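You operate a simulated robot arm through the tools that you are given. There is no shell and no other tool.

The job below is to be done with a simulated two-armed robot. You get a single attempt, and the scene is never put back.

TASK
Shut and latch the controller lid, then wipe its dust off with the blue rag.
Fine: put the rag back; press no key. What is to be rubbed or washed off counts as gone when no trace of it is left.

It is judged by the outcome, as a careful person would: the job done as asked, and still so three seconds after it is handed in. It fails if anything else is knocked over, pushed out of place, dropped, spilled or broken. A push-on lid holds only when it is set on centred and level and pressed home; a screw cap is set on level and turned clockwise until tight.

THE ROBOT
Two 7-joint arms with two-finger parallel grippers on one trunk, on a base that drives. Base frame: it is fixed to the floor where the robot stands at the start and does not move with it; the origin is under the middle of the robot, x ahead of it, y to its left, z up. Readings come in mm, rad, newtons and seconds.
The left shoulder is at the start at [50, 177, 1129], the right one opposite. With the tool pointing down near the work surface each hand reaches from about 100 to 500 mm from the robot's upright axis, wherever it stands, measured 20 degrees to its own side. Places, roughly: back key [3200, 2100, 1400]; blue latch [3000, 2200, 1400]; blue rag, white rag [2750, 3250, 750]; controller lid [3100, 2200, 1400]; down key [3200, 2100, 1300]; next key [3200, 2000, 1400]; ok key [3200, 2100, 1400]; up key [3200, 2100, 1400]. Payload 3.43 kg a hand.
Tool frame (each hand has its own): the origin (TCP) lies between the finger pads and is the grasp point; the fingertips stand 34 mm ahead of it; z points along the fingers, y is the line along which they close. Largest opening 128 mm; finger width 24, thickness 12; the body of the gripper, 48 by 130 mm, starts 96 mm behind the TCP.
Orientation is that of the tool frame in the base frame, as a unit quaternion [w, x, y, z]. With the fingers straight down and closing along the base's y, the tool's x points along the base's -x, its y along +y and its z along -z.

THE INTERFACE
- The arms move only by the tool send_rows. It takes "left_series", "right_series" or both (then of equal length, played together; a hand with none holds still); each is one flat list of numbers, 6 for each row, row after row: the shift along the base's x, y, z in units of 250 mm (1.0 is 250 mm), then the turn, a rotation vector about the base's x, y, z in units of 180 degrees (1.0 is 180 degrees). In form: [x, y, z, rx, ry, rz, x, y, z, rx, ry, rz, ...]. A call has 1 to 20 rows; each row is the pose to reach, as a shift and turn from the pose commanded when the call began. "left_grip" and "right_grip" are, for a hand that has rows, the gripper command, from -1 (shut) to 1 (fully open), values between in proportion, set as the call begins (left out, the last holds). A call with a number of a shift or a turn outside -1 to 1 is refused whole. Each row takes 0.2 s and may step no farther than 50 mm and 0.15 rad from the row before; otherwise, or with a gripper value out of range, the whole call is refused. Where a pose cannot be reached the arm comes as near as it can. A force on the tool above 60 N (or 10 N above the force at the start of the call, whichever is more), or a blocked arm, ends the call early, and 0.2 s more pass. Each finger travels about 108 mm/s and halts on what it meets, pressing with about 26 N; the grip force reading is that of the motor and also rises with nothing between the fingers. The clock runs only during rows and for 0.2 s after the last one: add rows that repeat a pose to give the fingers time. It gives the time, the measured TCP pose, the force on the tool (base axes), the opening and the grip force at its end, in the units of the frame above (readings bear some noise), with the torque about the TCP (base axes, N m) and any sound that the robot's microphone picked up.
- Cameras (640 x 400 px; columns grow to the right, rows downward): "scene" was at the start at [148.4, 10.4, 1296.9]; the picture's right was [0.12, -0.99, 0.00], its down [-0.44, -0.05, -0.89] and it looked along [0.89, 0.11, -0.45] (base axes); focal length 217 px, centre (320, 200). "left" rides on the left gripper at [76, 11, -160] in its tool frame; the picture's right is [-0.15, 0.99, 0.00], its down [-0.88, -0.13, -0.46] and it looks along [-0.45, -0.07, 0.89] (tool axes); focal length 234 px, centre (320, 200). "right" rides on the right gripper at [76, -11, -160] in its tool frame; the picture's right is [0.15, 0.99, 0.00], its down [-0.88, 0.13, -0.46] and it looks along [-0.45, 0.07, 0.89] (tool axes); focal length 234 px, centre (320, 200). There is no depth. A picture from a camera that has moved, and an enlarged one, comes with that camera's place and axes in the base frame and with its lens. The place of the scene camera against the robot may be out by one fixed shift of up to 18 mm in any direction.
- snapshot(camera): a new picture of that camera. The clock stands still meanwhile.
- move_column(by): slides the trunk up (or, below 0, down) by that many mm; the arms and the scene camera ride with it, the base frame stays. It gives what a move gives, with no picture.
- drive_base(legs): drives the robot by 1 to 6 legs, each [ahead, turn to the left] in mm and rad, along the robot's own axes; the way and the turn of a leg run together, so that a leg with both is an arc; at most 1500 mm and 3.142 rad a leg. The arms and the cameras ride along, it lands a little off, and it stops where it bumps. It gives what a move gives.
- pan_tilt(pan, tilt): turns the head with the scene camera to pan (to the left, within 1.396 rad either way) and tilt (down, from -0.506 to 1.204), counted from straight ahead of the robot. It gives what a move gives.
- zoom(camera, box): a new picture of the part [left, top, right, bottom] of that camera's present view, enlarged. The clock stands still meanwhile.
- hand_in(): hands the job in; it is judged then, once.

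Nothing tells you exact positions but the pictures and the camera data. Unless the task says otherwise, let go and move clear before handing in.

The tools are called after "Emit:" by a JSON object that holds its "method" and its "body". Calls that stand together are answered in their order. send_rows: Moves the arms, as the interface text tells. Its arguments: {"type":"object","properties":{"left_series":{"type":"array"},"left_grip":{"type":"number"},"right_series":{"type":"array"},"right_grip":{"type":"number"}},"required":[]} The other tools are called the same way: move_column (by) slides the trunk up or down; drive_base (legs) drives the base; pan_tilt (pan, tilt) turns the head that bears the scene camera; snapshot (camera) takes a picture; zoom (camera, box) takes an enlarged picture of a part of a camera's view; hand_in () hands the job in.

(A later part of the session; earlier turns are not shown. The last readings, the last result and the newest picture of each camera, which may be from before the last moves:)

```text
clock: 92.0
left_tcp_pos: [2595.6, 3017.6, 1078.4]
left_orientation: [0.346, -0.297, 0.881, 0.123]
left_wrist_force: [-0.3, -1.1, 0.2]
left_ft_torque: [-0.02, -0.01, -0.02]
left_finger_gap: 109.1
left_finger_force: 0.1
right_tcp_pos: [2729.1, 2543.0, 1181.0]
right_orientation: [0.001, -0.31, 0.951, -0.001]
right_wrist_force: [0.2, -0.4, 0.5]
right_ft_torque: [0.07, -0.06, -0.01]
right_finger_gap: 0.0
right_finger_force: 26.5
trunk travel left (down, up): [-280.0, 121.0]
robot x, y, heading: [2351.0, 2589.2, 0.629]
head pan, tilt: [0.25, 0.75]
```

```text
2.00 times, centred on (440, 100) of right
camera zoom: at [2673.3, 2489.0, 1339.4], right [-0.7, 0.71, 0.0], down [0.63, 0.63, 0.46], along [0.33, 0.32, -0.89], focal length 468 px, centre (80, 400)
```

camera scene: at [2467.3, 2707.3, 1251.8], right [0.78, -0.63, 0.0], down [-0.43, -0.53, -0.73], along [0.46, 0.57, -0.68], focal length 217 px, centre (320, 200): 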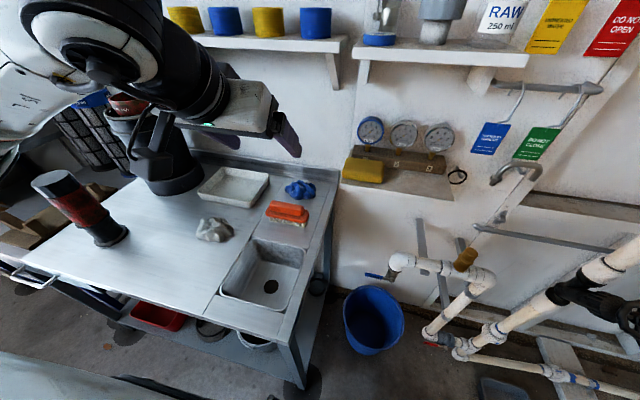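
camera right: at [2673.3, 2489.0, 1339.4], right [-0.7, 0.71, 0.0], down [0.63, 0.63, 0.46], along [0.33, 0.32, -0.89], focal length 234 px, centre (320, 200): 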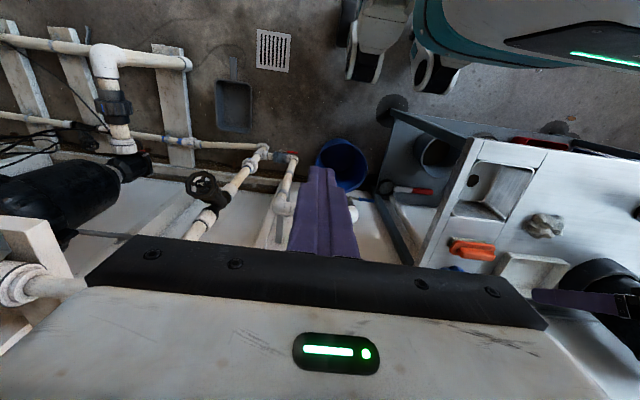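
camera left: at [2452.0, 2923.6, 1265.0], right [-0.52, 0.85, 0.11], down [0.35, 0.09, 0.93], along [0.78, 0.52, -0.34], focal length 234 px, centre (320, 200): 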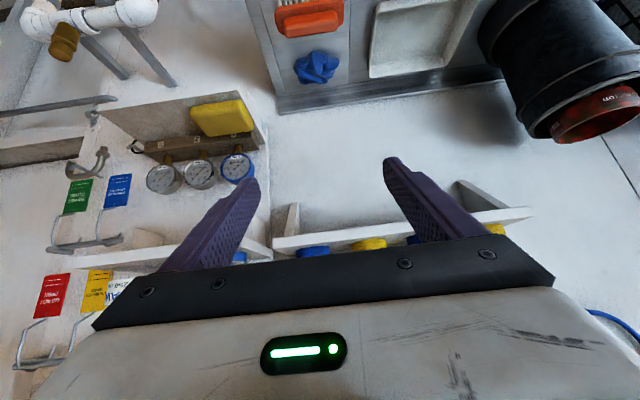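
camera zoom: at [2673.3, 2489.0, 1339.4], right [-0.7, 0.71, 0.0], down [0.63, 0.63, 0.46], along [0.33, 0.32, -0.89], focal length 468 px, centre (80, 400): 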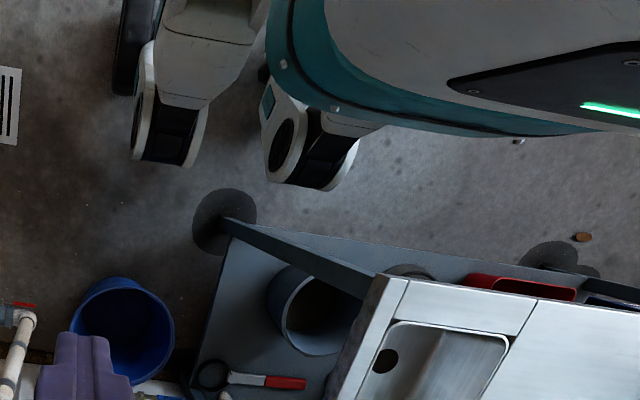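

The front wheel had just met the bench leg's base plate; nothing moved. From here the rag is ~655 mm ahead and ~221 mm left, within reach. I open the left gripper and bring it above the rag, pitched 65° down.

Emit:
{"method": "send_rows", "body": {"left_series": [0.0883, 0.0826, -0.0784, -0.0131, 0.018, 0, 0.1766, 0.1651, -0.1568, -0.0262, 0.0359, 0, 0.265, 0.2477, -0.2352, -0.0392, 0.0539, 0, 0.3533, 0.3302, -0.3136, -0.0523, 0.0718, 0, 0.4416, 0.4128, -0.392, -0.0654, 0.0898, 0], "left_grip": 0.95}}

Emit:
{"method": "snapshot", "body": {"camera": "left"}}

Emit:
{"method": "snapshot", "body": {"camera": "scene"}}

```text
clock: 93.2
left_tcp_pos: [2706.6, 3121.6, 979.3]
left_orientation: [0.185, -0.31, 0.93, 0.072]
left_wrist_force: [0.1, 0.1, -1.0]
left_ft_torque: [-0.02, 0.01, -0.02]
left_finger_gap: 124.9
left_finger_force: 0.0
right_tcp_pos: [2730.2, 2544.2, 1180.9]
right_orientation: [0.0, -0.31, 0.951, 0.0]
right_wrist_force: [-0.3, 0.0, 0.3]
right_ft_torque: [-0.03, 0.0, 0.01]
right_finger_gap: 0.0
right_finger_force: 26.2
trunk travel left (down, up): [-280.0, 121.0]
robot x, y, heading: [2350.0, 2591.3, 0.634]
head pan, tilt: [0.25, 0.75]
```

```text
taken
camera left: at [2594.9, 3048.1, 1098.4], right [-0.49, 0.87, 0.08], down [0.59, 0.27, 0.76], along [0.64, 0.42, -0.65], focal length 234 px, centre (320, 200)
```

left: 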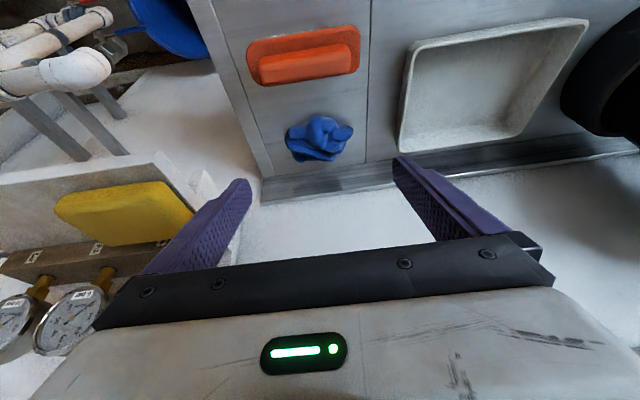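

```text
taken
camera scene: at [2448.7, 2691.9, 1251.7], right [0.77, -0.64, 0.0], down [-0.43, -0.53, -0.73], along [0.46, 0.56, -0.68], focal length 217 px, centre (320, 200)
```

scene: 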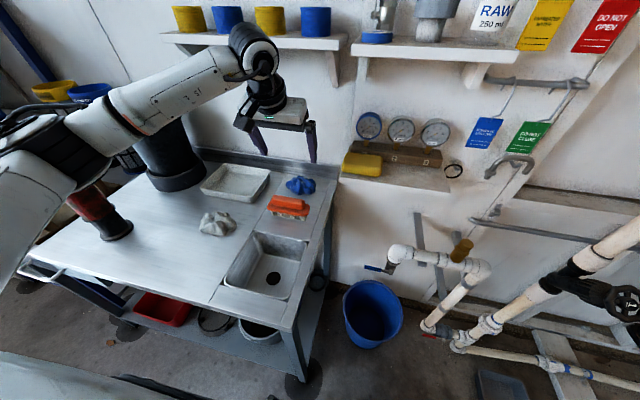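

Emit:
{"method": "send_rows", "body": {"left_series": [0.0668, 0.0498, -0.06, 0, 0, 0, 0.1336, 0.0996, -0.12, 0, 0, 0, 0.1336, 0.0996, -0.2, 0, 0, 0, 0.1336, 0.0996, -0.28, 0, 0, 0, 0.1336, 0.0996, -0.356, 0, 0, 0]}}

Emit:
{"method": "snapshot", "body": {"camera": "left"}}

Emit:
{"method": "zoom", "body": {"camera": "scene", "box": [210, 90, 350, 230]}}

```text
clock: 94.4
left_tcp_pos: [2739.1, 3145.6, 891.0]
left_orientation: [0.186, -0.31, 0.929, 0.073]
left_wrist_force: [-0.2, -0.4, 0.3]
left_ft_torque: [-0.01, 0.0, 0.0]
left_finger_gap: 124.8
left_finger_force: 0.1
right_tcp_pos: [2728.7, 2542.9, 1180.1]
right_orientation: [-0.001, -0.31, 0.951, -0.002]
right_wrist_force: [-0.1, 0.8, -0.1]
right_ft_torque: [-0.04, 0.01, 0.02]
right_finger_gap: 0.0
right_finger_force: 26.1
trunk travel left (down, up): [-280.0, 121.0]
robot x, y, heading: [2349.9, 2587.8, 0.631]
head pan, tilt: [0.25, 0.75]
```

```text
taken
camera left: at [2627.9, 3072.6, 1010.0], right [-0.49, 0.87, 0.08], down [0.59, 0.27, 0.76], along [0.64, 0.42, -0.64], focal length 234 px, centre (320, 200)
```

left: 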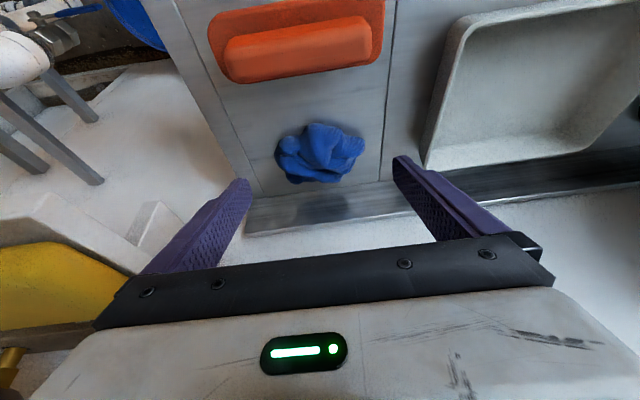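

```text
2.86 times, centred on (280, 160) of scene
camera zoom: at [2448.3, 2691.9, 1251.8], right [0.77, -0.64, 0.0], down [-0.43, -0.53, -0.73], along [0.47, 0.56, -0.68], focal length 620 px, centre (434, 314)
```

zoom: 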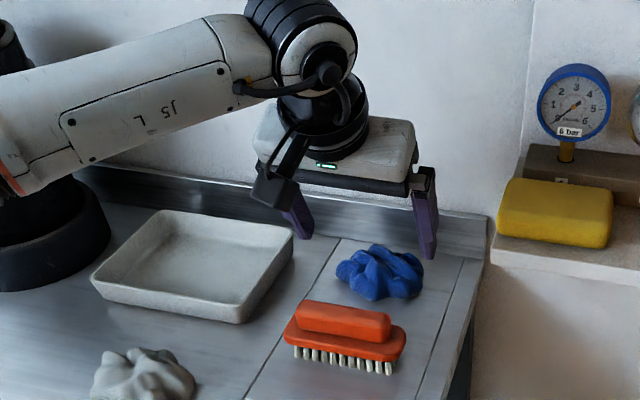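

The rag is centred between the open fingers. I descend the rest of the way to put the fingertips around it, just above the bench top.

Emit:
{"method": "send_rows", "body": {"left_series": [0.0, 0.002, -0.05, 0, 0, 0, 0.0, 0.004, -0.1, 0, 0, 0, 0.0, 0.004, -0.136, 0, 0, 0, 0.0, 0.004, -0.152, 0, 0, 0]}}

Emit:
{"method": "snapshot", "body": {"camera": "left"}}

Emit:
{"method": "zoom", "body": {"camera": "scene", "box": [210, 90, 350, 230]}}

```text
clock: 95.4
left_tcp_pos: [2739.9, 3147.1, 854.0]
left_orientation: [0.186, -0.31, 0.929, 0.072]
left_wrist_force: [-0.3, -0.4, -0.3]
left_ft_torque: [0.02, -0.02, 0.03]
left_finger_gap: 125.3
left_finger_force: 0.0
right_tcp_pos: [2729.3, 2543.7, 1180.2]
right_orientation: [0.0, -0.31, 0.951, -0.001]
right_wrist_force: [-0.1, -0.9, 0.1]
right_ft_torque: [0.0, 0.0, 0.01]
right_finger_gap: 0.0
right_finger_force: 26.1
trunk travel left (down, up): [-280.0, 121.0]
robot x, y, heading: [2350.7, 2587.2, 0.629]
head pan, tilt: [0.25, 0.75]
```

```text
taken
camera left: at [2628.4, 3073.7, 971.9], right [-0.49, 0.87, 0.08], down [0.59, 0.27, 0.76], along [0.64, 0.42, -0.64], focal length 234 px, centre (320, 200)
```

left: 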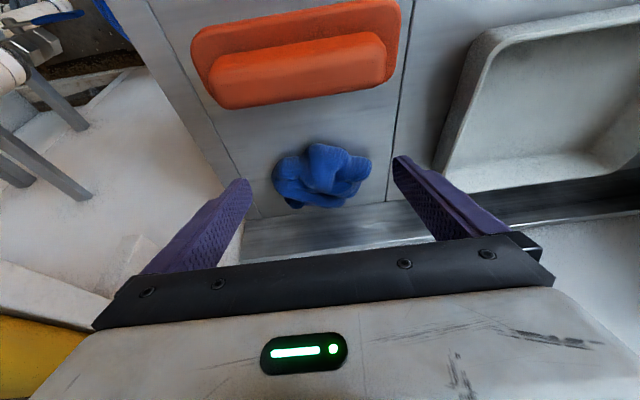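

```text
2.86 times, centred on (280, 160) of scene
camera zoom: at [2448.3, 2691.8, 1251.8], right [0.77, -0.64, 0.0], down [-0.43, -0.53, -0.73], along [0.47, 0.56, -0.68], focal length 620 px, centre (434, 314)
```

zoom: 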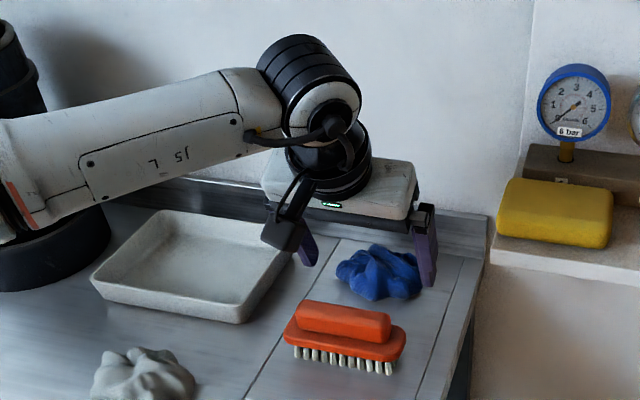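

The rag lies right between the fingertips. I close the left gripper on it.

Emit:
{"method": "send_rows", "body": {"left_series": [0, 0, 0, 0, 0, 0, 0, 0, 0, 0, 0, 0, 0, 0, 0, 0, 0, 0, 0, 0, 0, 0, 0, 0, 0, 0, 0, 0, 0, 0], "left_grip": -1}}

Emit:
{"method": "snapshot", "body": {"camera": "left"}}

Emit:
{"method": "zoom", "body": {"camera": "scene", "box": [210, 90, 350, 230]}}

```text
clock: 96.6
left_tcp_pos: [2739.0, 3146.5, 854.6]
left_orientation: [0.186, -0.31, 0.93, 0.073]
left_wrist_force: [0.0, 0.8, 0.5]
left_ft_torque: [0.04, 0.01, -0.01]
left_finger_gap: 0.2
left_finger_force: 26.5
right_tcp_pos: [2730.3, 2543.4, 1179.8]
right_orientation: [0.0, -0.31, 0.951, -0.002]
right_wrist_force: [-0.8, 0.3, 0.1]
right_ft_torque: [0.01, -0.01, 0.01]
right_finger_gap: 0.0
right_finger_force: 26.1
trunk travel left (down, up): [-280.0, 121.0]
robot x, y, heading: [2352.1, 2585.3, 0.635]
head pan, tilt: [0.25, 0.75]
```

```text
taken
camera left: at [2628.4, 3073.5, 972.1], right [-0.49, 0.87, 0.08], down [0.59, 0.27, 0.76], along [0.64, 0.42, -0.64], focal length 234 px, centre (320, 200)
```

left: 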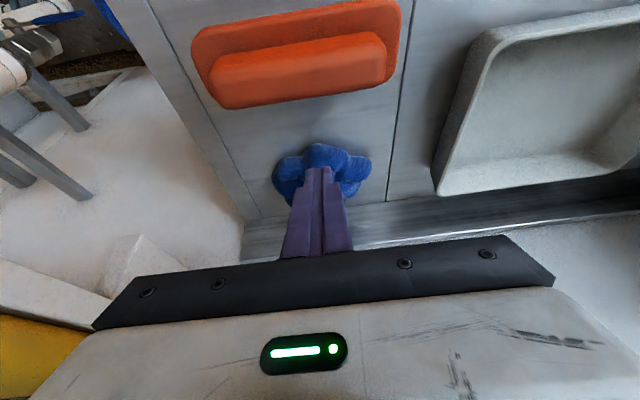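

```text
2.86 times, centred on (280, 160) of scene
camera zoom: at [2448.2, 2691.8, 1251.8], right [0.77, -0.64, 0.0], down [-0.43, -0.53, -0.73], along [0.47, 0.56, -0.68], focal length 620 px, centre (434, 314)
```

zoom: 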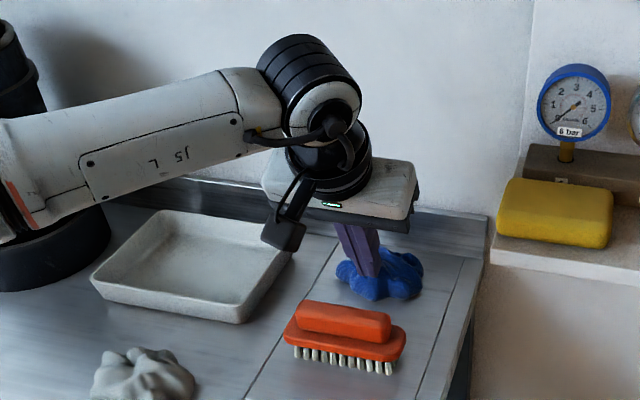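

The fingers closed fully (gap ~0) right at the rag's centre. I lift a little to see whether the rag comes along.

Emit:
{"method": "send_rows", "body": {"left_series": [0, 0, 0.04, 0, 0, 0, 0, 0, 0.08, 0, 0, 0, 0, 0, 0.12, 0, 0, 0]}}

Emit:
{"method": "snapshot", "body": {"camera": "left"}}

Emit:
{"method": "zoom", "body": {"camera": "scene", "box": [210, 90, 350, 230]}}

```text
clock: 97.4
left_tcp_pos: [2739.1, 3148.2, 884.4]
left_orientation: [0.186, -0.311, 0.929, 0.073]
left_wrist_force: [0.8, 0.5, 0.2]
left_ft_torque: [0.01, -0.03, 0.02]
left_finger_gap: 0.0
left_finger_force: 26.0
right_tcp_pos: [2729.7, 2543.8, 1180.5]
right_orientation: [0.001, -0.31, 0.951, -0.001]
right_wrist_force: [0.9, -0.1, -0.3]
right_ft_torque: [0.01, 0.0, -0.01]
right_finger_gap: 0.0
right_finger_force: 26.0
trunk travel left (down, up): [-280.0, 121.0]
robot x, y, heading: [2352.1, 2588.3, 0.627]
head pan, tilt: [0.25, 0.75]
```

```text
taken
camera left: at [2628.0, 3073.2, 1002.6], right [-0.49, 0.87, 0.08], down [0.59, 0.27, 0.76], along [0.64, 0.42, -0.64], focal length 234 px, centre (320, 200)
```

left: 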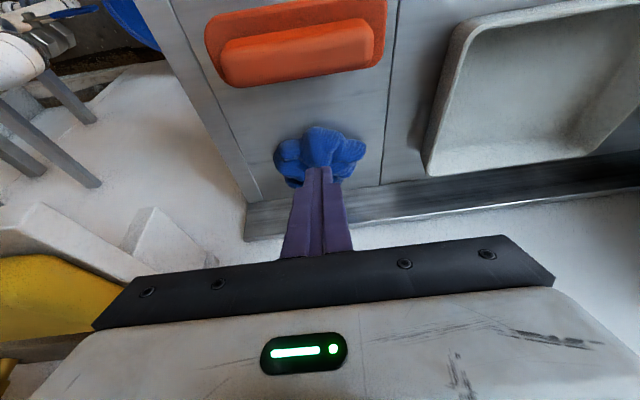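

```text
2.86 times, centred on (280, 160) of scene
camera zoom: at [2448.2, 2691.7, 1251.8], right [0.77, -0.64, 0.0], down [-0.43, -0.53, -0.73], along [0.47, 0.56, -0.68], focal length 620 px, centre (434, 314)
```

zoom: 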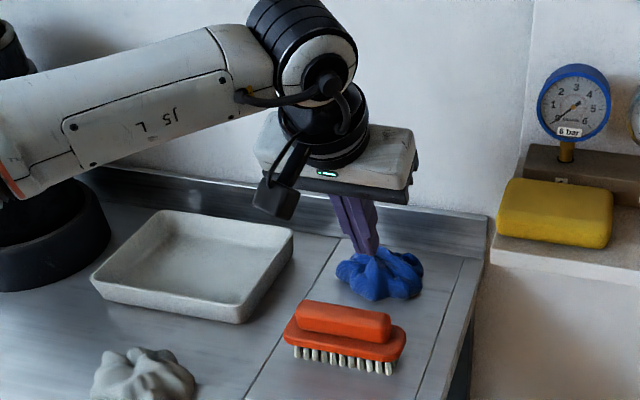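

Emit:
{"method": "zoom", "body": {"camera": "right", "box": [380, 120, 600, 290]}}

Emit:
{"method": "zoom", "body": {"camera": "scene", "box": [200, 160, 350, 350]}}

```text
2.35 times, centred on (490, 205) of right
camera zoom: at [2674.1, 2489.6, 1339.2], right [-0.7, 0.71, 0.0], down [0.63, 0.63, 0.45], along [0.33, 0.32, -0.89], focal length 551 px, centre (-80, 188)
```

zoom: 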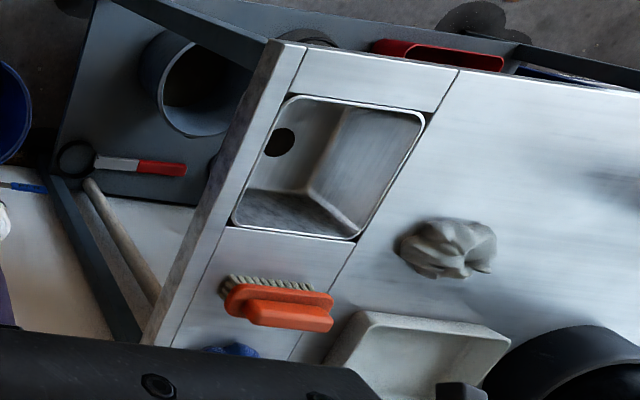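

```text
2.11 times, centred on (275, 255) of scene
camera zoom: at [2448.2, 2691.7, 1251.8], right [0.77, -0.64, 0.0], down [-0.43, -0.53, -0.73], along [0.47, 0.56, -0.68], focal length 457 px, centre (415, 84)
```

zoom: 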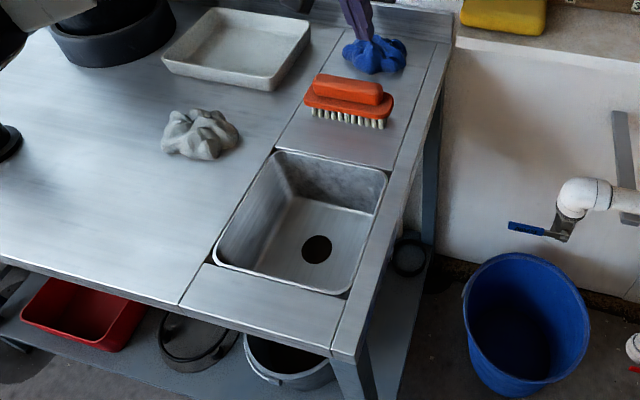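

The bench top is actually lower (z≈768 from the wider-baseline views), so the fingers had closed above the rag. I reopen, shift to the corrected rag centre (~[2770, 3173, 788]) and go lower.

Emit:
{"method": "send_rows", "body": {"left_series": [0.042, 0.033, 0, 0, 0, 0, 0.084, 0.066, 0, 0, 0, 0, 0.084, 0.066, -0.05, 0, 0, 0, 0.084, 0.066, -0.1, 0, 0, 0, 0.084, 0.066, -0.15, 0, 0, 0], "left_grip": 0.95}}

Emit:
{"method": "snapshot", "body": {"camera": "left"}}

Emit:
{"method": "zoom", "body": {"camera": "scene", "box": [210, 90, 350, 230]}}

```text
clock: 98.6
left_tcp_pos: [2761.0, 3162.9, 846.7]
left_orientation: [0.186, -0.311, 0.929, 0.072]
left_wrist_force: [0.8, 0.7, 0.2]
left_ft_torque: [-0.02, 0.0, 0.01]
left_finger_gap: 124.9
left_finger_force: 0.1
right_tcp_pos: [2729.8, 2543.6, 1179.7]
right_orientation: [0.0, -0.31, 0.951, -0.002]
right_wrist_force: [0.2, -0.2, 0.0]
right_ft_torque: [-0.03, -0.02, -0.01]
right_finger_gap: 0.0
right_finger_force: 26.2
trunk travel left (down, up): [-280.0, 121.0]
robot x, y, heading: [2353.0, 2588.5, 0.633]
head pan, tilt: [0.25, 0.75]
```

```text
taken
camera left: at [2649.5, 3090.0, 964.6], right [-0.49, 0.87, 0.08], down [0.59, 0.27, 0.76], along [0.64, 0.42, -0.64], focal length 234 px, centre (320, 200)
```

left: 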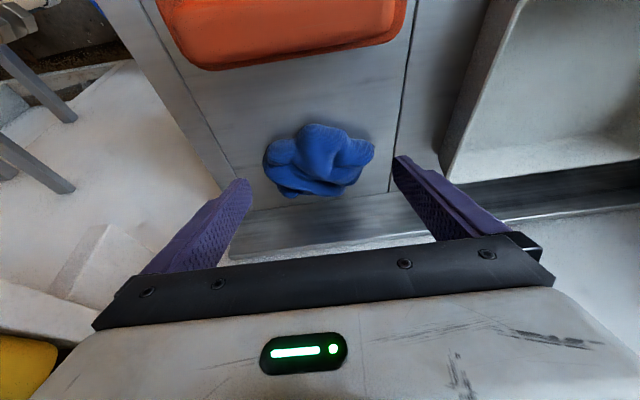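

```text
2.86 times, centred on (280, 160) of scene
camera zoom: at [2448.3, 2691.8, 1251.8], right [0.77, -0.64, 0.0], down [-0.43, -0.53, -0.73], along [0.47, 0.56, -0.68], focal length 620 px, centre (434, 314)
```

zoom: 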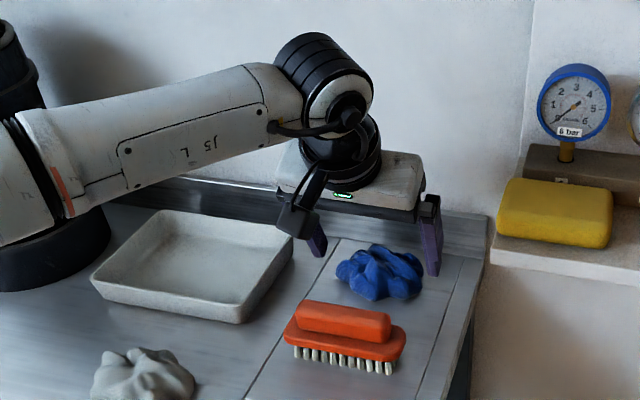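

Emit:
{"method": "send_rows", "body": {"left_series": [0, 0, -0.04, 0, 0, 0, 0, 0.004, -0.08, 0, 0, 0, 0, 0.006, -0.12, 0, 0, 0, 0, 0.006, -0.14, 0, 0, 0]}}

Emit:
{"method": "snapshot", "body": {"camera": "left"}}

Emit:
{"method": "zoom", "body": {"camera": "scene", "box": [210, 90, 350, 230]}}

```text
clock: 99.6
left_tcp_pos: [2761.0, 3165.9, 817.2]
left_orientation: [0.19, -0.31, 0.929, 0.072]
left_wrist_force: [-7.8, -3.0, 19.5]
left_ft_torque: [-1.12, -0.49, -0.61]
left_finger_gap: 123.2
left_finger_force: 0.0
right_tcp_pos: [2726.7, 2542.3, 1180.9]
right_orientation: [0.001, -0.31, 0.951, 0.0]
right_wrist_force: [-0.2, 0.2, 0.4]
right_ft_torque: [0.01, 0.0, 0.0]
right_finger_gap: 0.1
right_finger_force: 26.5
trunk travel left (down, up): [-280.0, 121.0]
robot x, y, heading: [2352.2, 2587.5, 0.629]
head pan, tilt: [0.25, 0.75]
```

```text
taken
camera left: at [2648.6, 3090.9, 934.3], right [-0.49, 0.87, 0.07], down [0.59, 0.26, 0.77], along [0.65, 0.42, -0.64], focal length 234 px, centre (320, 200)
```

left: 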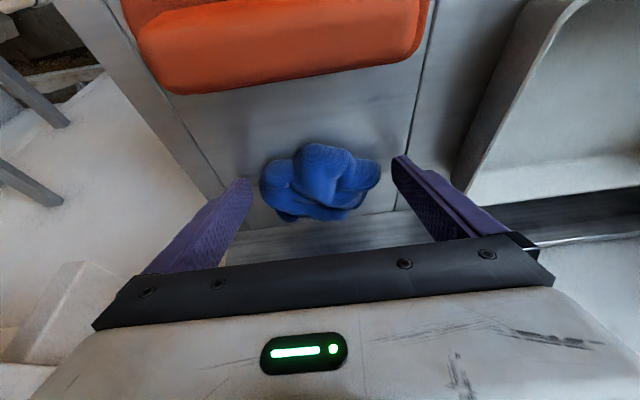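

```text
2.86 times, centred on (280, 160) of scene
camera zoom: at [2446.1, 2689.9, 1252.6], right [0.77, -0.64, 0.0], down [-0.43, -0.53, -0.73], along [0.47, 0.57, -0.68], focal length 620 px, centre (434, 314)
```

zoom: 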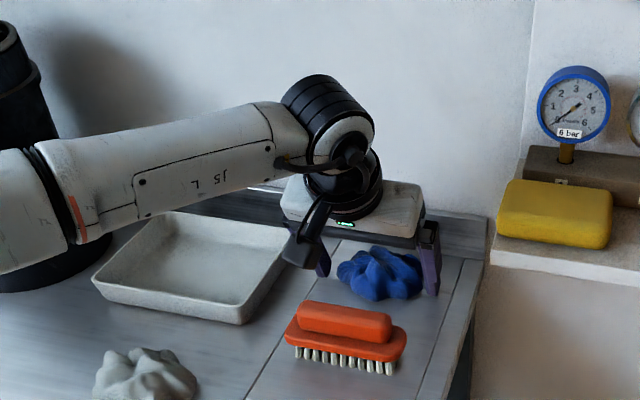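

The right fingertip has just touched the bench top (so it is at z≈780). I lift ~7 mm and close on the rag.

Emit:
{"method": "send_rows", "body": {"left_series": [0, 0, 0.03, 0, 0, 0, 0, 0, 0.03, 0, 0, 0]}}

Emit:
{"method": "send_rows", "body": {"left_series": [0, 0, 0, 0, 0, 0, 0, 0, 0, 0, 0, 0, 0, 0, 0, 0, 0, 0, 0, 0, 0, 0, 0, 0, 0, 0, 0, 0, 0, 0], "left_grip": -1}}

Emit:
{"method": "snapshot", "body": {"camera": "left"}}

Emit:
{"method": "zoom", "body": {"camera": "scene", "box": [210, 90, 350, 230]}}

```text
clock: 100.2
left_tcp_pos: [2760.1, 3165.2, 816.7]
left_orientation: [0.184, -0.309, 0.93, 0.072]
left_wrist_force: [0.5, 0.2, -0.7]
left_ft_torque: [-0.02, -0.01, 0.03]
left_finger_gap: 125.0
left_finger_force: 0.0
right_tcp_pos: [2729.8, 2543.0, 1179.8]
right_orientation: [0.0, -0.31, 0.951, -0.001]
right_wrist_force: [0.1, -0.3, -0.6]
right_ft_torque: [-0.01, -0.01, 0.02]
right_finger_gap: 0.0
right_finger_force: 26.3
trunk travel left (down, up): [-280.0, 121.0]
robot x, y, heading: [2350.7, 2589.5, 0.628]
head pan, tilt: [0.25, 0.75]
```

```text
clock: 101.4
left_tcp_pos: [2760.9, 3165.5, 819.6]
left_orientation: [0.186, -0.311, 0.929, 0.073]
left_wrist_force: [-0.5, 0.4, 0.3]
left_ft_torque: [0.0, 0.01, 0.01]
left_finger_gap: 91.2
left_finger_force: 25.3
right_tcp_pos: [2730.1, 2543.1, 1180.1]
right_orientation: [0.0, -0.31, 0.951, -0.002]
right_wrist_force: [-0.4, 0.4, 0.7]
right_ft_torque: [0.03, -0.03, -0.01]
right_finger_gap: 0.1
right_finger_force: 26.1
trunk travel left (down, up): [-280.0, 121.0]
robot x, y, heading: [2349.9, 2587.7, 0.628]
head pan, tilt: [0.25, 0.75]
```

```text
taken
camera left: at [2649.5, 3091.9, 937.6], right [-0.49, 0.87, 0.08], down [0.59, 0.27, 0.76], along [0.64, 0.42, -0.64], focal length 234 px, centre (320, 200)
```

left: 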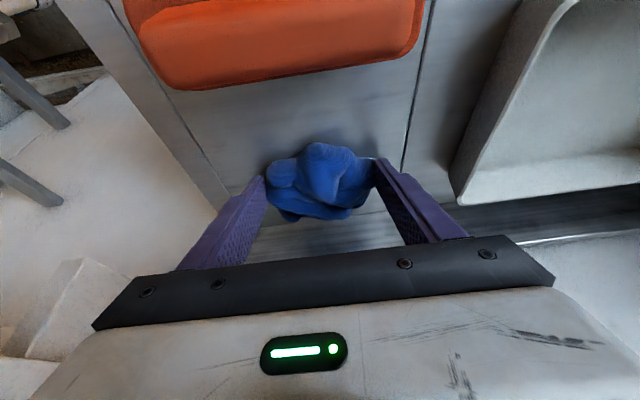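

```text
2.86 times, centred on (280, 160) of scene
camera zoom: at [2448.3, 2691.8, 1251.7], right [0.77, -0.64, 0.0], down [-0.43, -0.53, -0.73], along [0.47, 0.56, -0.68], focal length 620 px, centre (434, 314)
```

zoom: 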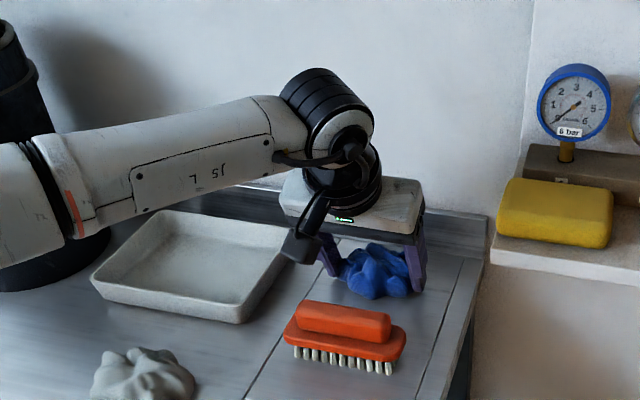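

The rag is gripped (91 mm, 25 N) at TCP [2761, 3165.5, 819.6] – I'll remember that pose for putting it back. Lifting now.

Emit:
{"method": "send_rows", "body": {"left_series": [0, 0, 0.04, 0, 0, 0, 0, 0, 0.08, 0, 0, 0, 0, 0, 0.14, 0, 0, 0, 0, 0, 0.2, 0, 0, 0]}}

Emit:
{"method": "snapshot", "body": {"camera": "left"}}

Emit:
{"method": "zoom", "body": {"camera": "scene", "box": [210, 90, 350, 230]}}

```text
clock: 102.4
left_tcp_pos: [2760.3, 3165.8, 868.5]
left_orientation: [0.186, -0.31, 0.929, 0.072]
left_wrist_force: [-0.2, -1.4, -0.8]
left_ft_torque: [-0.01, -0.01, 0.03]
left_finger_gap: 91.1
left_finger_force: 26.1
right_tcp_pos: [2729.9, 2543.8, 1179.4]
right_orientation: [0.0, -0.31, 0.951, -0.002]
right_wrist_force: [-0.4, 0.1, 0.8]
right_ft_torque: [0.01, -0.01, 0.02]
right_finger_gap: 0.0
right_finger_force: 26.4
trunk travel left (down, up): [-280.0, 121.0]
robot x, y, heading: [2349.3, 2588.7, 0.629]
head pan, tilt: [0.25, 0.75]
```

```text
taken
camera left: at [2648.8, 3092.2, 987.1], right [-0.49, 0.87, 0.08], down [0.59, 0.27, 0.76], along [0.64, 0.42, -0.64], focal length 234 px, centre (320, 200)
```

left: 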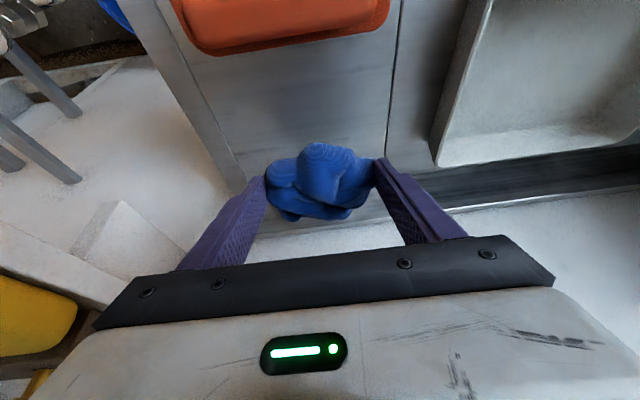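

```text
2.86 times, centred on (280, 160) of scene
camera zoom: at [2448.2, 2691.7, 1251.8], right [0.77, -0.64, 0.0], down [-0.43, -0.53, -0.73], along [0.47, 0.56, -0.68], focal length 620 px, centre (434, 314)
```

zoom: 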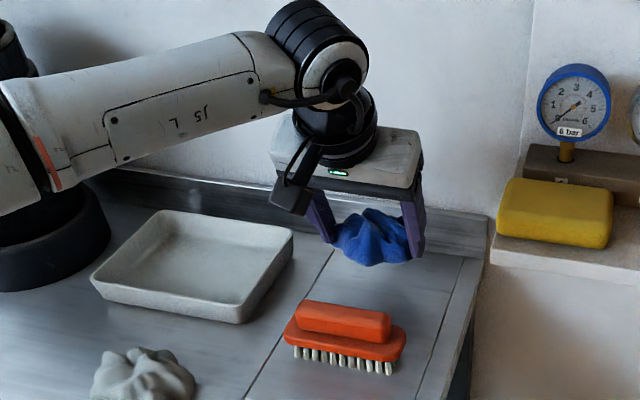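

The rag is held securely. I raise it well above the brush and retract it toward me.

Emit:
{"method": "send_rows", "body": {"left_series": [0, 0, 0.1, 0, 0, 0, 0, 0, 0.2, 0, 0, 0, 0, 0, 0.32, 0, 0, 0, -0.129, -0.094, 0.36, 0, 0, 0, -0.2585, -0.1885, 0.4, 0, 0, 0, -0.388, -0.283, 0.44, 0, 0, 0, -0.517, -0.377, 0.48, 0, 0, 0, -0.646, -0.471, 0.48, 0, 0, 0]}}

Emit:
{"method": "move_column", "body": {"by": 120}}

Emit:
{"method": "drive_base", "body": {"legs": [[-450, 0]]}}

Emit:
{"method": "snapshot", "body": {"camera": "left"}}

Emit:
{"method": "snapshot", "body": {"camera": "scene"}}

```text
clock: 104.2
left_tcp_pos: [2599.3, 3046.5, 988.8]
left_orientation: [0.187, -0.311, 0.929, 0.072]
left_wrist_force: [0.3, 0.8, -0.2]
left_ft_torque: [-0.02, 0.01, 0.01]
left_finger_gap: 91.2
left_finger_force: 26.0
right_tcp_pos: [2729.4, 2543.8, 1179.3]
right_orientation: [0.001, -0.31, 0.951, -0.001]
right_wrist_force: [0.3, 0.1, -0.3]
right_ft_torque: [-0.01, -0.02, 0.01]
right_finger_gap: 0.0
right_finger_force: 26.5
trunk travel left (down, up): [-280.0, 121.0]
robot x, y, heading: [2351.4, 2587.7, 0.632]
head pan, tilt: [0.25, 0.75]
```

```text
clock: 105.7
left_tcp_pos: [2599.9, 3046.3, 1108.5]
left_orientation: [0.185, -0.31, 0.93, 0.072]
left_wrist_force: [-0.1, 0.5, -0.6]
left_ft_torque: [0.01, 0.0, 0.0]
left_finger_gap: 91.0
left_finger_force: 25.8
right_tcp_pos: [2728.9, 2542.9, 1300.3]
right_orientation: [-0.001, -0.31, 0.951, -0.001]
right_wrist_force: [-0.4, 0.6, -0.5]
right_ft_torque: [0.0, 0.01, 0.02]
right_finger_gap: 0.0
right_finger_force: 25.7
trunk travel left (down, up): [-400.0, 1.0]
robot x, y, heading: [2351.3, 2585.9, 0.627]
head pan, tilt: [0.25, 0.75]
```

```text
clock: 108.4
left_tcp_pos: [2234.4, 2778.2, 1108.9]
left_orientation: [0.185, -0.31, 0.93, 0.072]
left_wrist_force: [-0.7, 0.0, -0.7]
left_ft_torque: [0.01, 0.01, -0.02]
left_finger_gap: 91.1
left_finger_force: 25.6
right_tcp_pos: [2363.7, 2275.4, 1300.2]
right_orientation: [0.001, -0.309, 0.951, -0.002]
right_wrist_force: [-0.2, -0.7, 0.4]
right_ft_torque: [-0.01, -0.02, 0.0]
right_finger_gap: 0.0
right_finger_force: 26.0
trunk travel left (down, up): [-400.0, 1.0]
robot x, y, heading: [1985.7, 2320.2, 0.63]
head pan, tilt: [0.25, 0.75]
```

```text
taken
camera left: at [2122.9, 2705.1, 1227.4], right [-0.49, 0.87, 0.08], down [0.59, 0.27, 0.76], along [0.64, 0.42, -0.64], focal length 234 px, centre (320, 200)
```

left: 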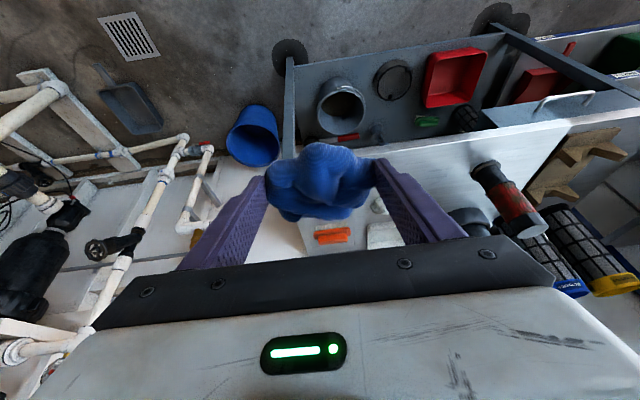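

```text
taken
camera scene: at [2082.2, 2424.0, 1371.8], right [0.77, -0.64, 0.0], down [-0.43, -0.53, -0.73], along [0.47, 0.56, -0.68], focal length 217 px, centre (320, 200)
```

scene: 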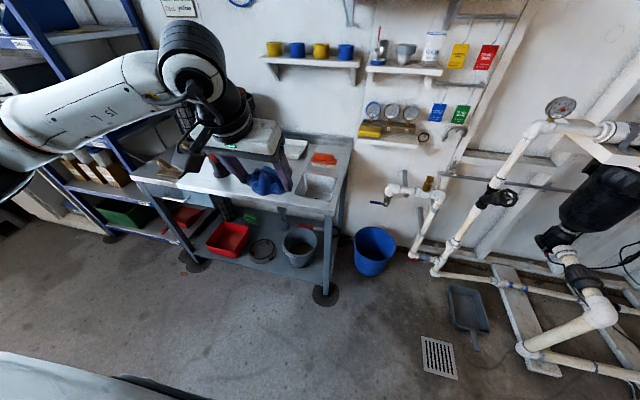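

The rag is clear of the bench. I retrace the earlier route backwards (turning left, backing away, turning right) so that the hands never sweep near the cabinet frame.

Emit:
{"method": "drive_base", "body": {"legs": [[0, 1.344], [-916, 0], [0, -1.38]]}}

Emit:
{"method": "pan_tilt", "body": {"pan": 0.0, "tilt": 0.1}}

Emit:
{"method": "snapshot", "body": {"camera": "scene"}}

```text
clock: 120.0
left_tcp_pos: [2615.9, 1923.7, 1108.5]
left_orientation: [0.188, -0.29, 0.936, 0.069]
left_wrist_force: [-0.1, -0.2, -0.4]
left_ft_torque: [-0.02, 0.02, 0.0]
left_finger_gap: 91.0
left_finger_force: 25.8
right_tcp_pos: [2722.7, 1415.5, 1299.1]
right_orientation: [0.001, -0.288, 0.958, -0.001]
right_wrist_force: [-0.3, -0.5, 0.4]
right_ft_torque: [0.0, 0.0, 0.02]
right_finger_gap: 0.1
right_finger_force: 25.9
trunk travel left (down, up): [-400.0, 1.0]
robot x, y, heading: [2346.4, 1474.7, 0.589]
head pan, tilt: [0.25, 0.75]
```

```text
clock: 121.0
left_tcp_pos: [2614.4, 1924.5, 1108.4]
left_orientation: [0.188, -0.289, 0.936, 0.068]
left_wrist_force: [0.2, -0.1, 0.1]
left_ft_torque: [-0.04, 0.03, 0.01]
left_finger_gap: 90.8
left_finger_force: 26.2
right_tcp_pos: [2721.9, 1414.6, 1301.0]
right_orientation: [0.0, -0.288, 0.958, -0.001]
right_wrist_force: [-0.1, 1.0, -0.2]
right_ft_torque: [0.0, 0.01, 0.0]
right_finger_gap: 0.0
right_finger_force: 26.2
trunk travel left (down, up): [-400.0, 1.0]
robot x, y, heading: [2344.1, 1477.0, 0.587]
head pan, tilt: [0.0, 0.099]
```

```text
taken
camera scene: at [2468.9, 1565.5, 1430.7], right [0.55, -0.83, 0.0], down [-0.08, -0.06, -0.99], along [0.83, 0.55, -0.1], focal length 217 px, centre (320, 200)
```

scene: 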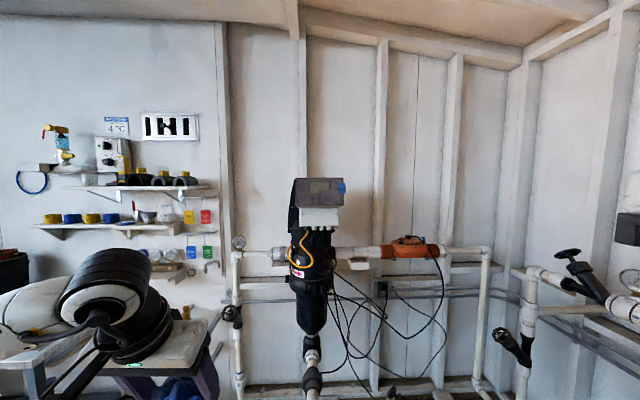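

Back in front of the controller corridor. I now turn the left hand to point forward and slightly up (so the rag's flat bottom will match the tilted lid), raising it to lid height.

Emit:
{"method": "send_rows", "body": {"left_series": [0.0608, -0.0281, 0.096, 0.0237, -0.0358, -0.0007, 0.1215, -0.0562, 0.192, 0.0474, -0.0715, -0.0014, 0.1823, -0.0844, 0.288, 0.0711, -0.1073, -0.0021, 0.243, -0.1125, 0.384, 0.0948, -0.143, -0.0028, 0.3038, -0.1406, 0.48, 0.1185, -0.1788, -0.0036, 0.3646, -0.1687, 0.576, 0.1421, -0.2146, -0.0043, 0.4253, -0.1968, 0.672, 0.1658, -0.2503, -0.005, 0.4861, -0.225, 0.768, 0.1895, -0.2861, -0.0057, 0.5468, -0.2531, 0.864, 0.2132, -0.3218, -0.0064, 0.6076, -0.2812, 0.96, 0.2369, -0.3576, -0.0071]}}

Emit:
{"method": "snapshot", "body": {"camera": "left"}}

Emit:
{"method": "snapshot", "body": {"camera": "scene"}}

```text
clock: 123.2
left_tcp_pos: [2767.9, 1852.5, 1349.7]
left_orientation: [0.734, -0.186, 0.614, 0.223]
left_wrist_force: [-0.7, -0.7, -0.6]
left_ft_torque: [-0.04, 0.02, 0.0]
left_finger_gap: 90.8
left_finger_force: 25.7
right_tcp_pos: [2723.4, 1414.9, 1300.5]
right_orientation: [0.0, -0.288, 0.958, -0.001]
right_wrist_force: [-0.4, -0.7, 0.4]
right_ft_torque: [0.03, 0.0, 0.02]
right_finger_gap: 0.1
right_finger_force: 26.2
trunk travel left (down, up): [-400.0, 1.0]
robot x, y, heading: [2347.3, 1477.3, 0.587]
head pan, tilt: [0.0, 0.099]
```

```text
taken
camera left: at [2641.6, 1780.7, 1247.0], right [-0.57, 0.81, 0.14], down [-0.43, -0.45, 0.78], along [0.7, 0.39, 0.6], focal length 234 px, centre (320, 200)
```

left: 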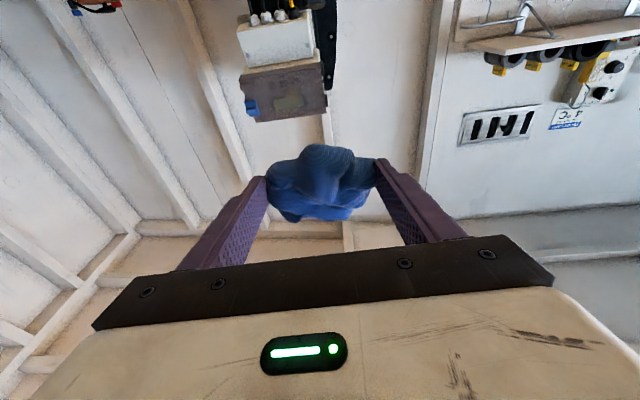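

```text
taken
camera scene: at [2469.1, 1563.8, 1430.8], right [0.55, -0.83, 0.0], down [-0.08, -0.05, -1.0], along [0.83, 0.55, -0.1], focal length 217 px, centre (320, 200)
```

scene: 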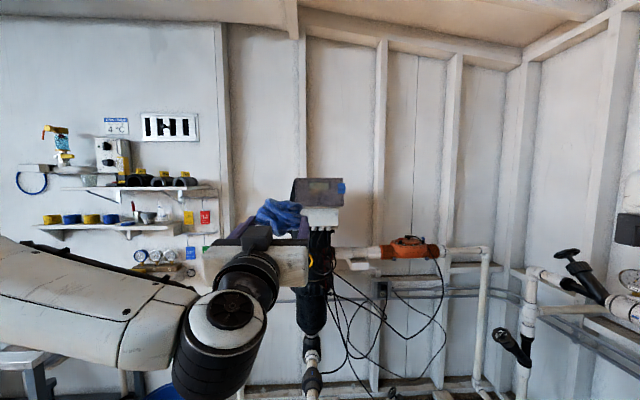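

Emit:
{"method": "drive_base", "body": {"legs": [[310, 0.005]]}}

Emit:
{"method": "snapshot", "body": {"camera": "scene"}}

Emit:
{"method": "snapshot", "body": {"camera": "left"}}

Emit:
{"method": "zoom", "body": {"camera": "scene", "box": [220, 130, 380, 240]}}

```text
clock: 125.3
left_tcp_pos: [3025.2, 2028.9, 1349.5]
left_orientation: [0.733, -0.188, 0.613, 0.225]
left_wrist_force: [0.3, 0.3, -0.6]
left_ft_torque: [-0.03, -0.01, -0.04]
left_finger_gap: 90.8
left_finger_force: 26.0
right_tcp_pos: [2981.4, 1590.0, 1300.4]
right_orientation: [0.0, -0.29, 0.957, -0.002]
right_wrist_force: [-0.5, 0.1, 0.4]
right_ft_torque: [-0.03, 0.01, -0.01]
right_finger_gap: 0.0
right_finger_force: 26.0
trunk travel left (down, up): [-400.0, 1.0]
robot x, y, heading: [2601.9, 1647.0, 0.591]
head pan, tilt: [0.0, 0.099]
```

```text
taken
camera scene: at [2727.5, 1738.8, 1430.7], right [0.56, -0.83, 0.0], down [-0.08, -0.06, -0.99], along [0.83, 0.55, -0.1], focal length 217 px, centre (320, 200)
```

scene: 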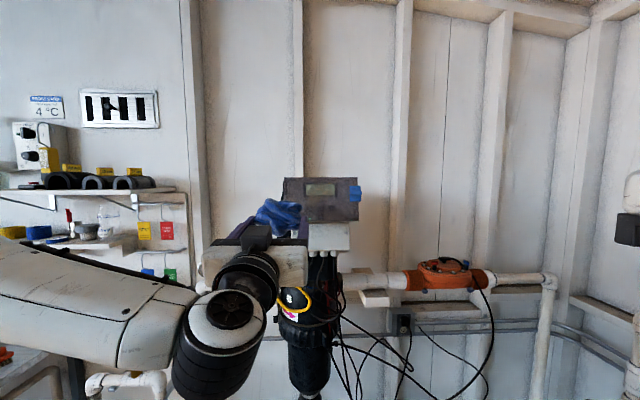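

```text
taken
camera left: at [2898.7, 1956.3, 1246.7], right [-0.58, 0.8, 0.14], down [-0.43, -0.45, 0.79], along [0.7, 0.39, 0.6], focal length 234 px, centre (320, 200)
```

left: 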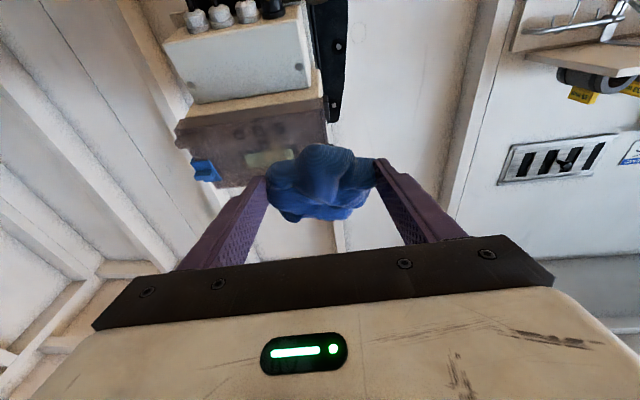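

```text
3.64 times, centred on (300, 185) of scene
camera zoom: at [2727.5, 1738.8, 1430.7], right [0.56, -0.83, 0.0], down [-0.08, -0.06, -0.99], along [0.83, 0.55, -0.1], focal length 789 px, centre (393, 254)
```

zoom: 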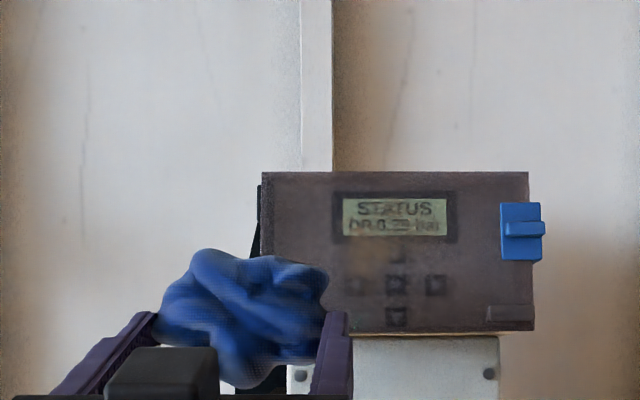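

The rag's flat underside now faces the lid, ~120 mm away. I move it in front of the dusty area, then approach slowly to contact.

Emit:
{"method": "send_rows", "body": {"left_series": [0.0995, 0.0186, 0.026, 0, 0, 0, 0.199, 0.0372, 0.052, 0, 0, 0, 0.2985, 0.0558, 0.078, 0, 0, 0, 0.398, 0.0744, 0.104, 0, 0, 0]}}

Emit:
{"method": "zoom", "body": {"camera": "scene", "box": [240, 140, 380, 240]}}

Emit:
{"method": "snapshot", "body": {"camera": "left"}}

```text
clock: 126.3
left_tcp_pos: [3125.5, 2048.1, 1374.4]
left_orientation: [0.734, -0.187, 0.614, 0.224]
left_wrist_force: [0.3, 0.7, -0.7]
left_ft_torque: [-0.01, 0.01, 0.0]
left_finger_gap: 91.0
left_finger_force: 26.2
right_tcp_pos: [2981.8, 1590.5, 1299.6]
right_orientation: [-0.001, -0.29, 0.957, -0.001]
right_wrist_force: [-0.7, 0.7, -0.1]
right_ft_torque: [-0.02, 0.02, -0.02]
right_finger_gap: 0.1
right_finger_force: 26.5
trunk travel left (down, up): [-400.0, 1.0]
robot x, y, heading: [2602.5, 1650.7, 0.585]
head pan, tilt: [0.0, 0.099]
```

```text
4.00 times, centred on (310, 190) of scene
camera zoom: at [2727.6, 1738.4, 1430.7], right [0.56, -0.83, 0.0], down [-0.08, -0.06, -0.99], along [0.83, 0.55, -0.1], focal length 868 px, centre (360, 240)
```

zoom: 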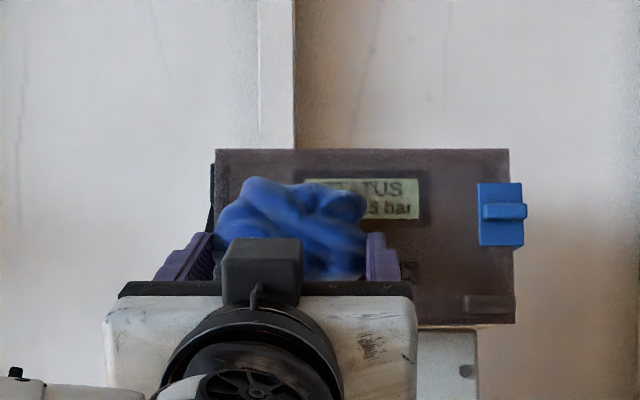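

```text
taken
camera left: at [2998.9, 1975.1, 1272.9], right [-0.58, 0.81, 0.14], down [-0.43, -0.45, 0.79], along [0.7, 0.39, 0.6], focal length 234 px, centre (320, 200)
```

left: 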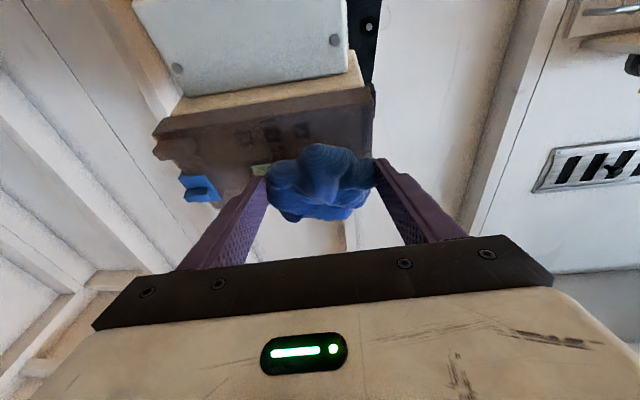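

Emit:
{"method": "send_rows", "body": {"left_series": [0.0166, 0.0111, 0, 0, 0, 0, 0.0332, 0.0223, 0, 0, 0, 0, 0.0498, 0.0334, 0, 0, 0, 0, 0.0664, 0.0446, 0, 0, 0, 0]}}

Emit:
{"method": "send_rows", "body": {"left_series": [0.01, 0.0067, 0, 0, 0, 0, 0.02, 0.0134, 0, 0, 0, 0]}}

```text
clock: 127.3
left_tcp_pos: [3140.8, 2058.3, 1374.0]
left_orientation: [0.733, -0.188, 0.613, 0.225]
left_wrist_force: [-0.6, 0.7, 0.2]
left_ft_torque: [-0.05, 0.01, 0.04]
left_finger_gap: 91.0
left_finger_force: 25.8
right_tcp_pos: [2981.1, 1588.8, 1299.9]
right_orientation: [0.0, -0.29, 0.957, -0.002]
right_wrist_force: [0.2, 0.3, -0.2]
right_ft_torque: [-0.02, 0.02, 0.01]
right_finger_gap: 0.0
right_finger_force: 26.2
trunk travel left (down, up): [-400.0, 1.0]
robot x, y, heading: [2606.2, 1648.5, 0.59]
head pan, tilt: [0.0, 0.099]
```

```text
clock: 127.9
left_tcp_pos: [3142.5, 2058.9, 1376.6]
left_orientation: [0.734, -0.187, 0.613, 0.224]
left_wrist_force: [-12.7, -7.1, -2.2]
left_ft_torque: [-0.15, 0.03, 0.7]
left_finger_gap: 91.0
left_finger_force: 25.8
right_tcp_pos: [2978.8, 1587.9, 1301.1]
right_orientation: [0.001, -0.291, 0.957, -0.002]
right_wrist_force: [0.3, -0.3, -0.3]
right_ft_torque: [0.01, -0.01, -0.02]
right_finger_gap: 0.0
right_finger_force: 26.2
trunk travel left (down, up): [-400.0, 1.0]
robot x, y, heading: [2605.8, 1652.6, 0.588]
head pan, tilt: [0.0, 0.099]
```

Contact (~15 N) comes mostly at the left side, i.e. tool slightly misaligned. I back off a little, correct yaw (+1.4°) and pitch (5° less up) so the rag's body rather than a fingertip leads.

Emit:
{"method": "send_rows", "body": {"left_series": [-0.0332, -0.0223, 0, -0.0077, 0.0115, 0.004, -0.0332, -0.0223, 0, -0.0154, 0.023, 0.008]}}

Emit:
{"method": "send_rows", "body": {"left_series": [0.0083, 0.0056, 0, 0, 0, 0, 0.0166, 0.0111, 0, 0, 0, 0]}}

```text
clock: 128.5
left_tcp_pos: [3137.7, 2056.5, 1374.7]
left_orientation: [0.702, -0.207, 0.642, 0.227]
left_wrist_force: [-0.1, -0.5, -0.6]
left_ft_torque: [0.01, 0.0, -0.02]
left_finger_gap: 91.0
left_finger_force: 25.8
right_tcp_pos: [2981.0, 1589.3, 1300.3]
right_orientation: [0.0, -0.29, 0.957, -0.002]
right_wrist_force: [0.4, 0.5, 0.3]
right_ft_torque: [0.03, 0.01, 0.0]
right_finger_gap: 0.0
right_finger_force: 26.0
trunk travel left (down, up): [-400.0, 1.0]
robot x, y, heading: [2607.4, 1648.0, 0.587]
head pan, tilt: [0.0, 0.099]
```

```text
clock: 129.1
left_tcp_pos: [3141.0, 2057.5, 1375.6]
left_orientation: [0.704, -0.205, 0.642, 0.225]
left_wrist_force: [0.0, -1.4, -1.3]
left_ft_torque: [-0.01, -0.02, 0.06]
left_finger_gap: 90.9
left_finger_force: 26.4
right_tcp_pos: [2980.3, 1589.7, 1300.9]
right_orientation: [0.0, -0.29, 0.957, -0.002]
right_wrist_force: [-0.8, 0.8, 0.7]
right_ft_torque: [-0.02, 0.0, 0.02]
right_finger_gap: 0.0
right_finger_force: 26.1
trunk travel left (down, up): [-400.0, 1.0]
robot x, y, heading: [2604.6, 1644.4, 0.592]
head pan, tilt: [0.0, 0.099]
```

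Emit:
{"method": "send_rows", "body": {"left_series": [0.005, 0.0034, 0, 0, 0, 0, 0.01, 0.0067, 0, 0, 0, 0]}}

Emit:
{"method": "send_rows", "body": {"left_series": [0.005, 0.0034, 0, 0, 0, 0, 0.01, 0.0067, 0, 0, 0, 0]}}

```text
clock: 129.7
left_tcp_pos: [3142.4, 2058.8, 1376.7]
left_orientation: [0.703, -0.205, 0.642, 0.226]
left_wrist_force: [-9.3, -4.9, -1.5]
left_ft_torque: [0.14, -0.25, 0.3]
left_finger_gap: 90.7
left_finger_force: 26.0
right_tcp_pos: [2978.8, 1589.3, 1300.6]
right_orientation: [0.001, -0.289, 0.957, -0.002]
right_wrist_force: [-0.1, 0.6, -0.1]
right_ft_torque: [0.01, -0.02, 0.01]
right_finger_gap: 0.0
right_finger_force: 26.2
trunk travel left (down, up): [-400.0, 1.0]
robot x, y, heading: [2606.7, 1648.3, 0.59]
head pan, tilt: [0.0, 0.099]
```

```text
clock: 130.3
left_tcp_pos: [3142.6, 2058.7, 1375.7]
left_orientation: [0.704, -0.205, 0.641, 0.226]
left_wrist_force: [-17.7, -12.3, -3.1]
left_ft_torque: [0.2, -0.5, 0.74]
left_finger_gap: 90.8
left_finger_force: 25.9
right_tcp_pos: [2978.2, 1586.5, 1301.2]
right_orientation: [0.003, -0.29, 0.957, -0.002]
right_wrist_force: [0.4, -0.4, 0.1]
right_ft_torque: [0.01, -0.01, 0.02]
right_finger_gap: 0.2
right_finger_force: 25.6
trunk travel left (down, up): [-400.0, 1.0]
robot x, y, heading: [2599.7, 1650.0, 0.59]
head pan, tilt: [0.0, 0.099]
```

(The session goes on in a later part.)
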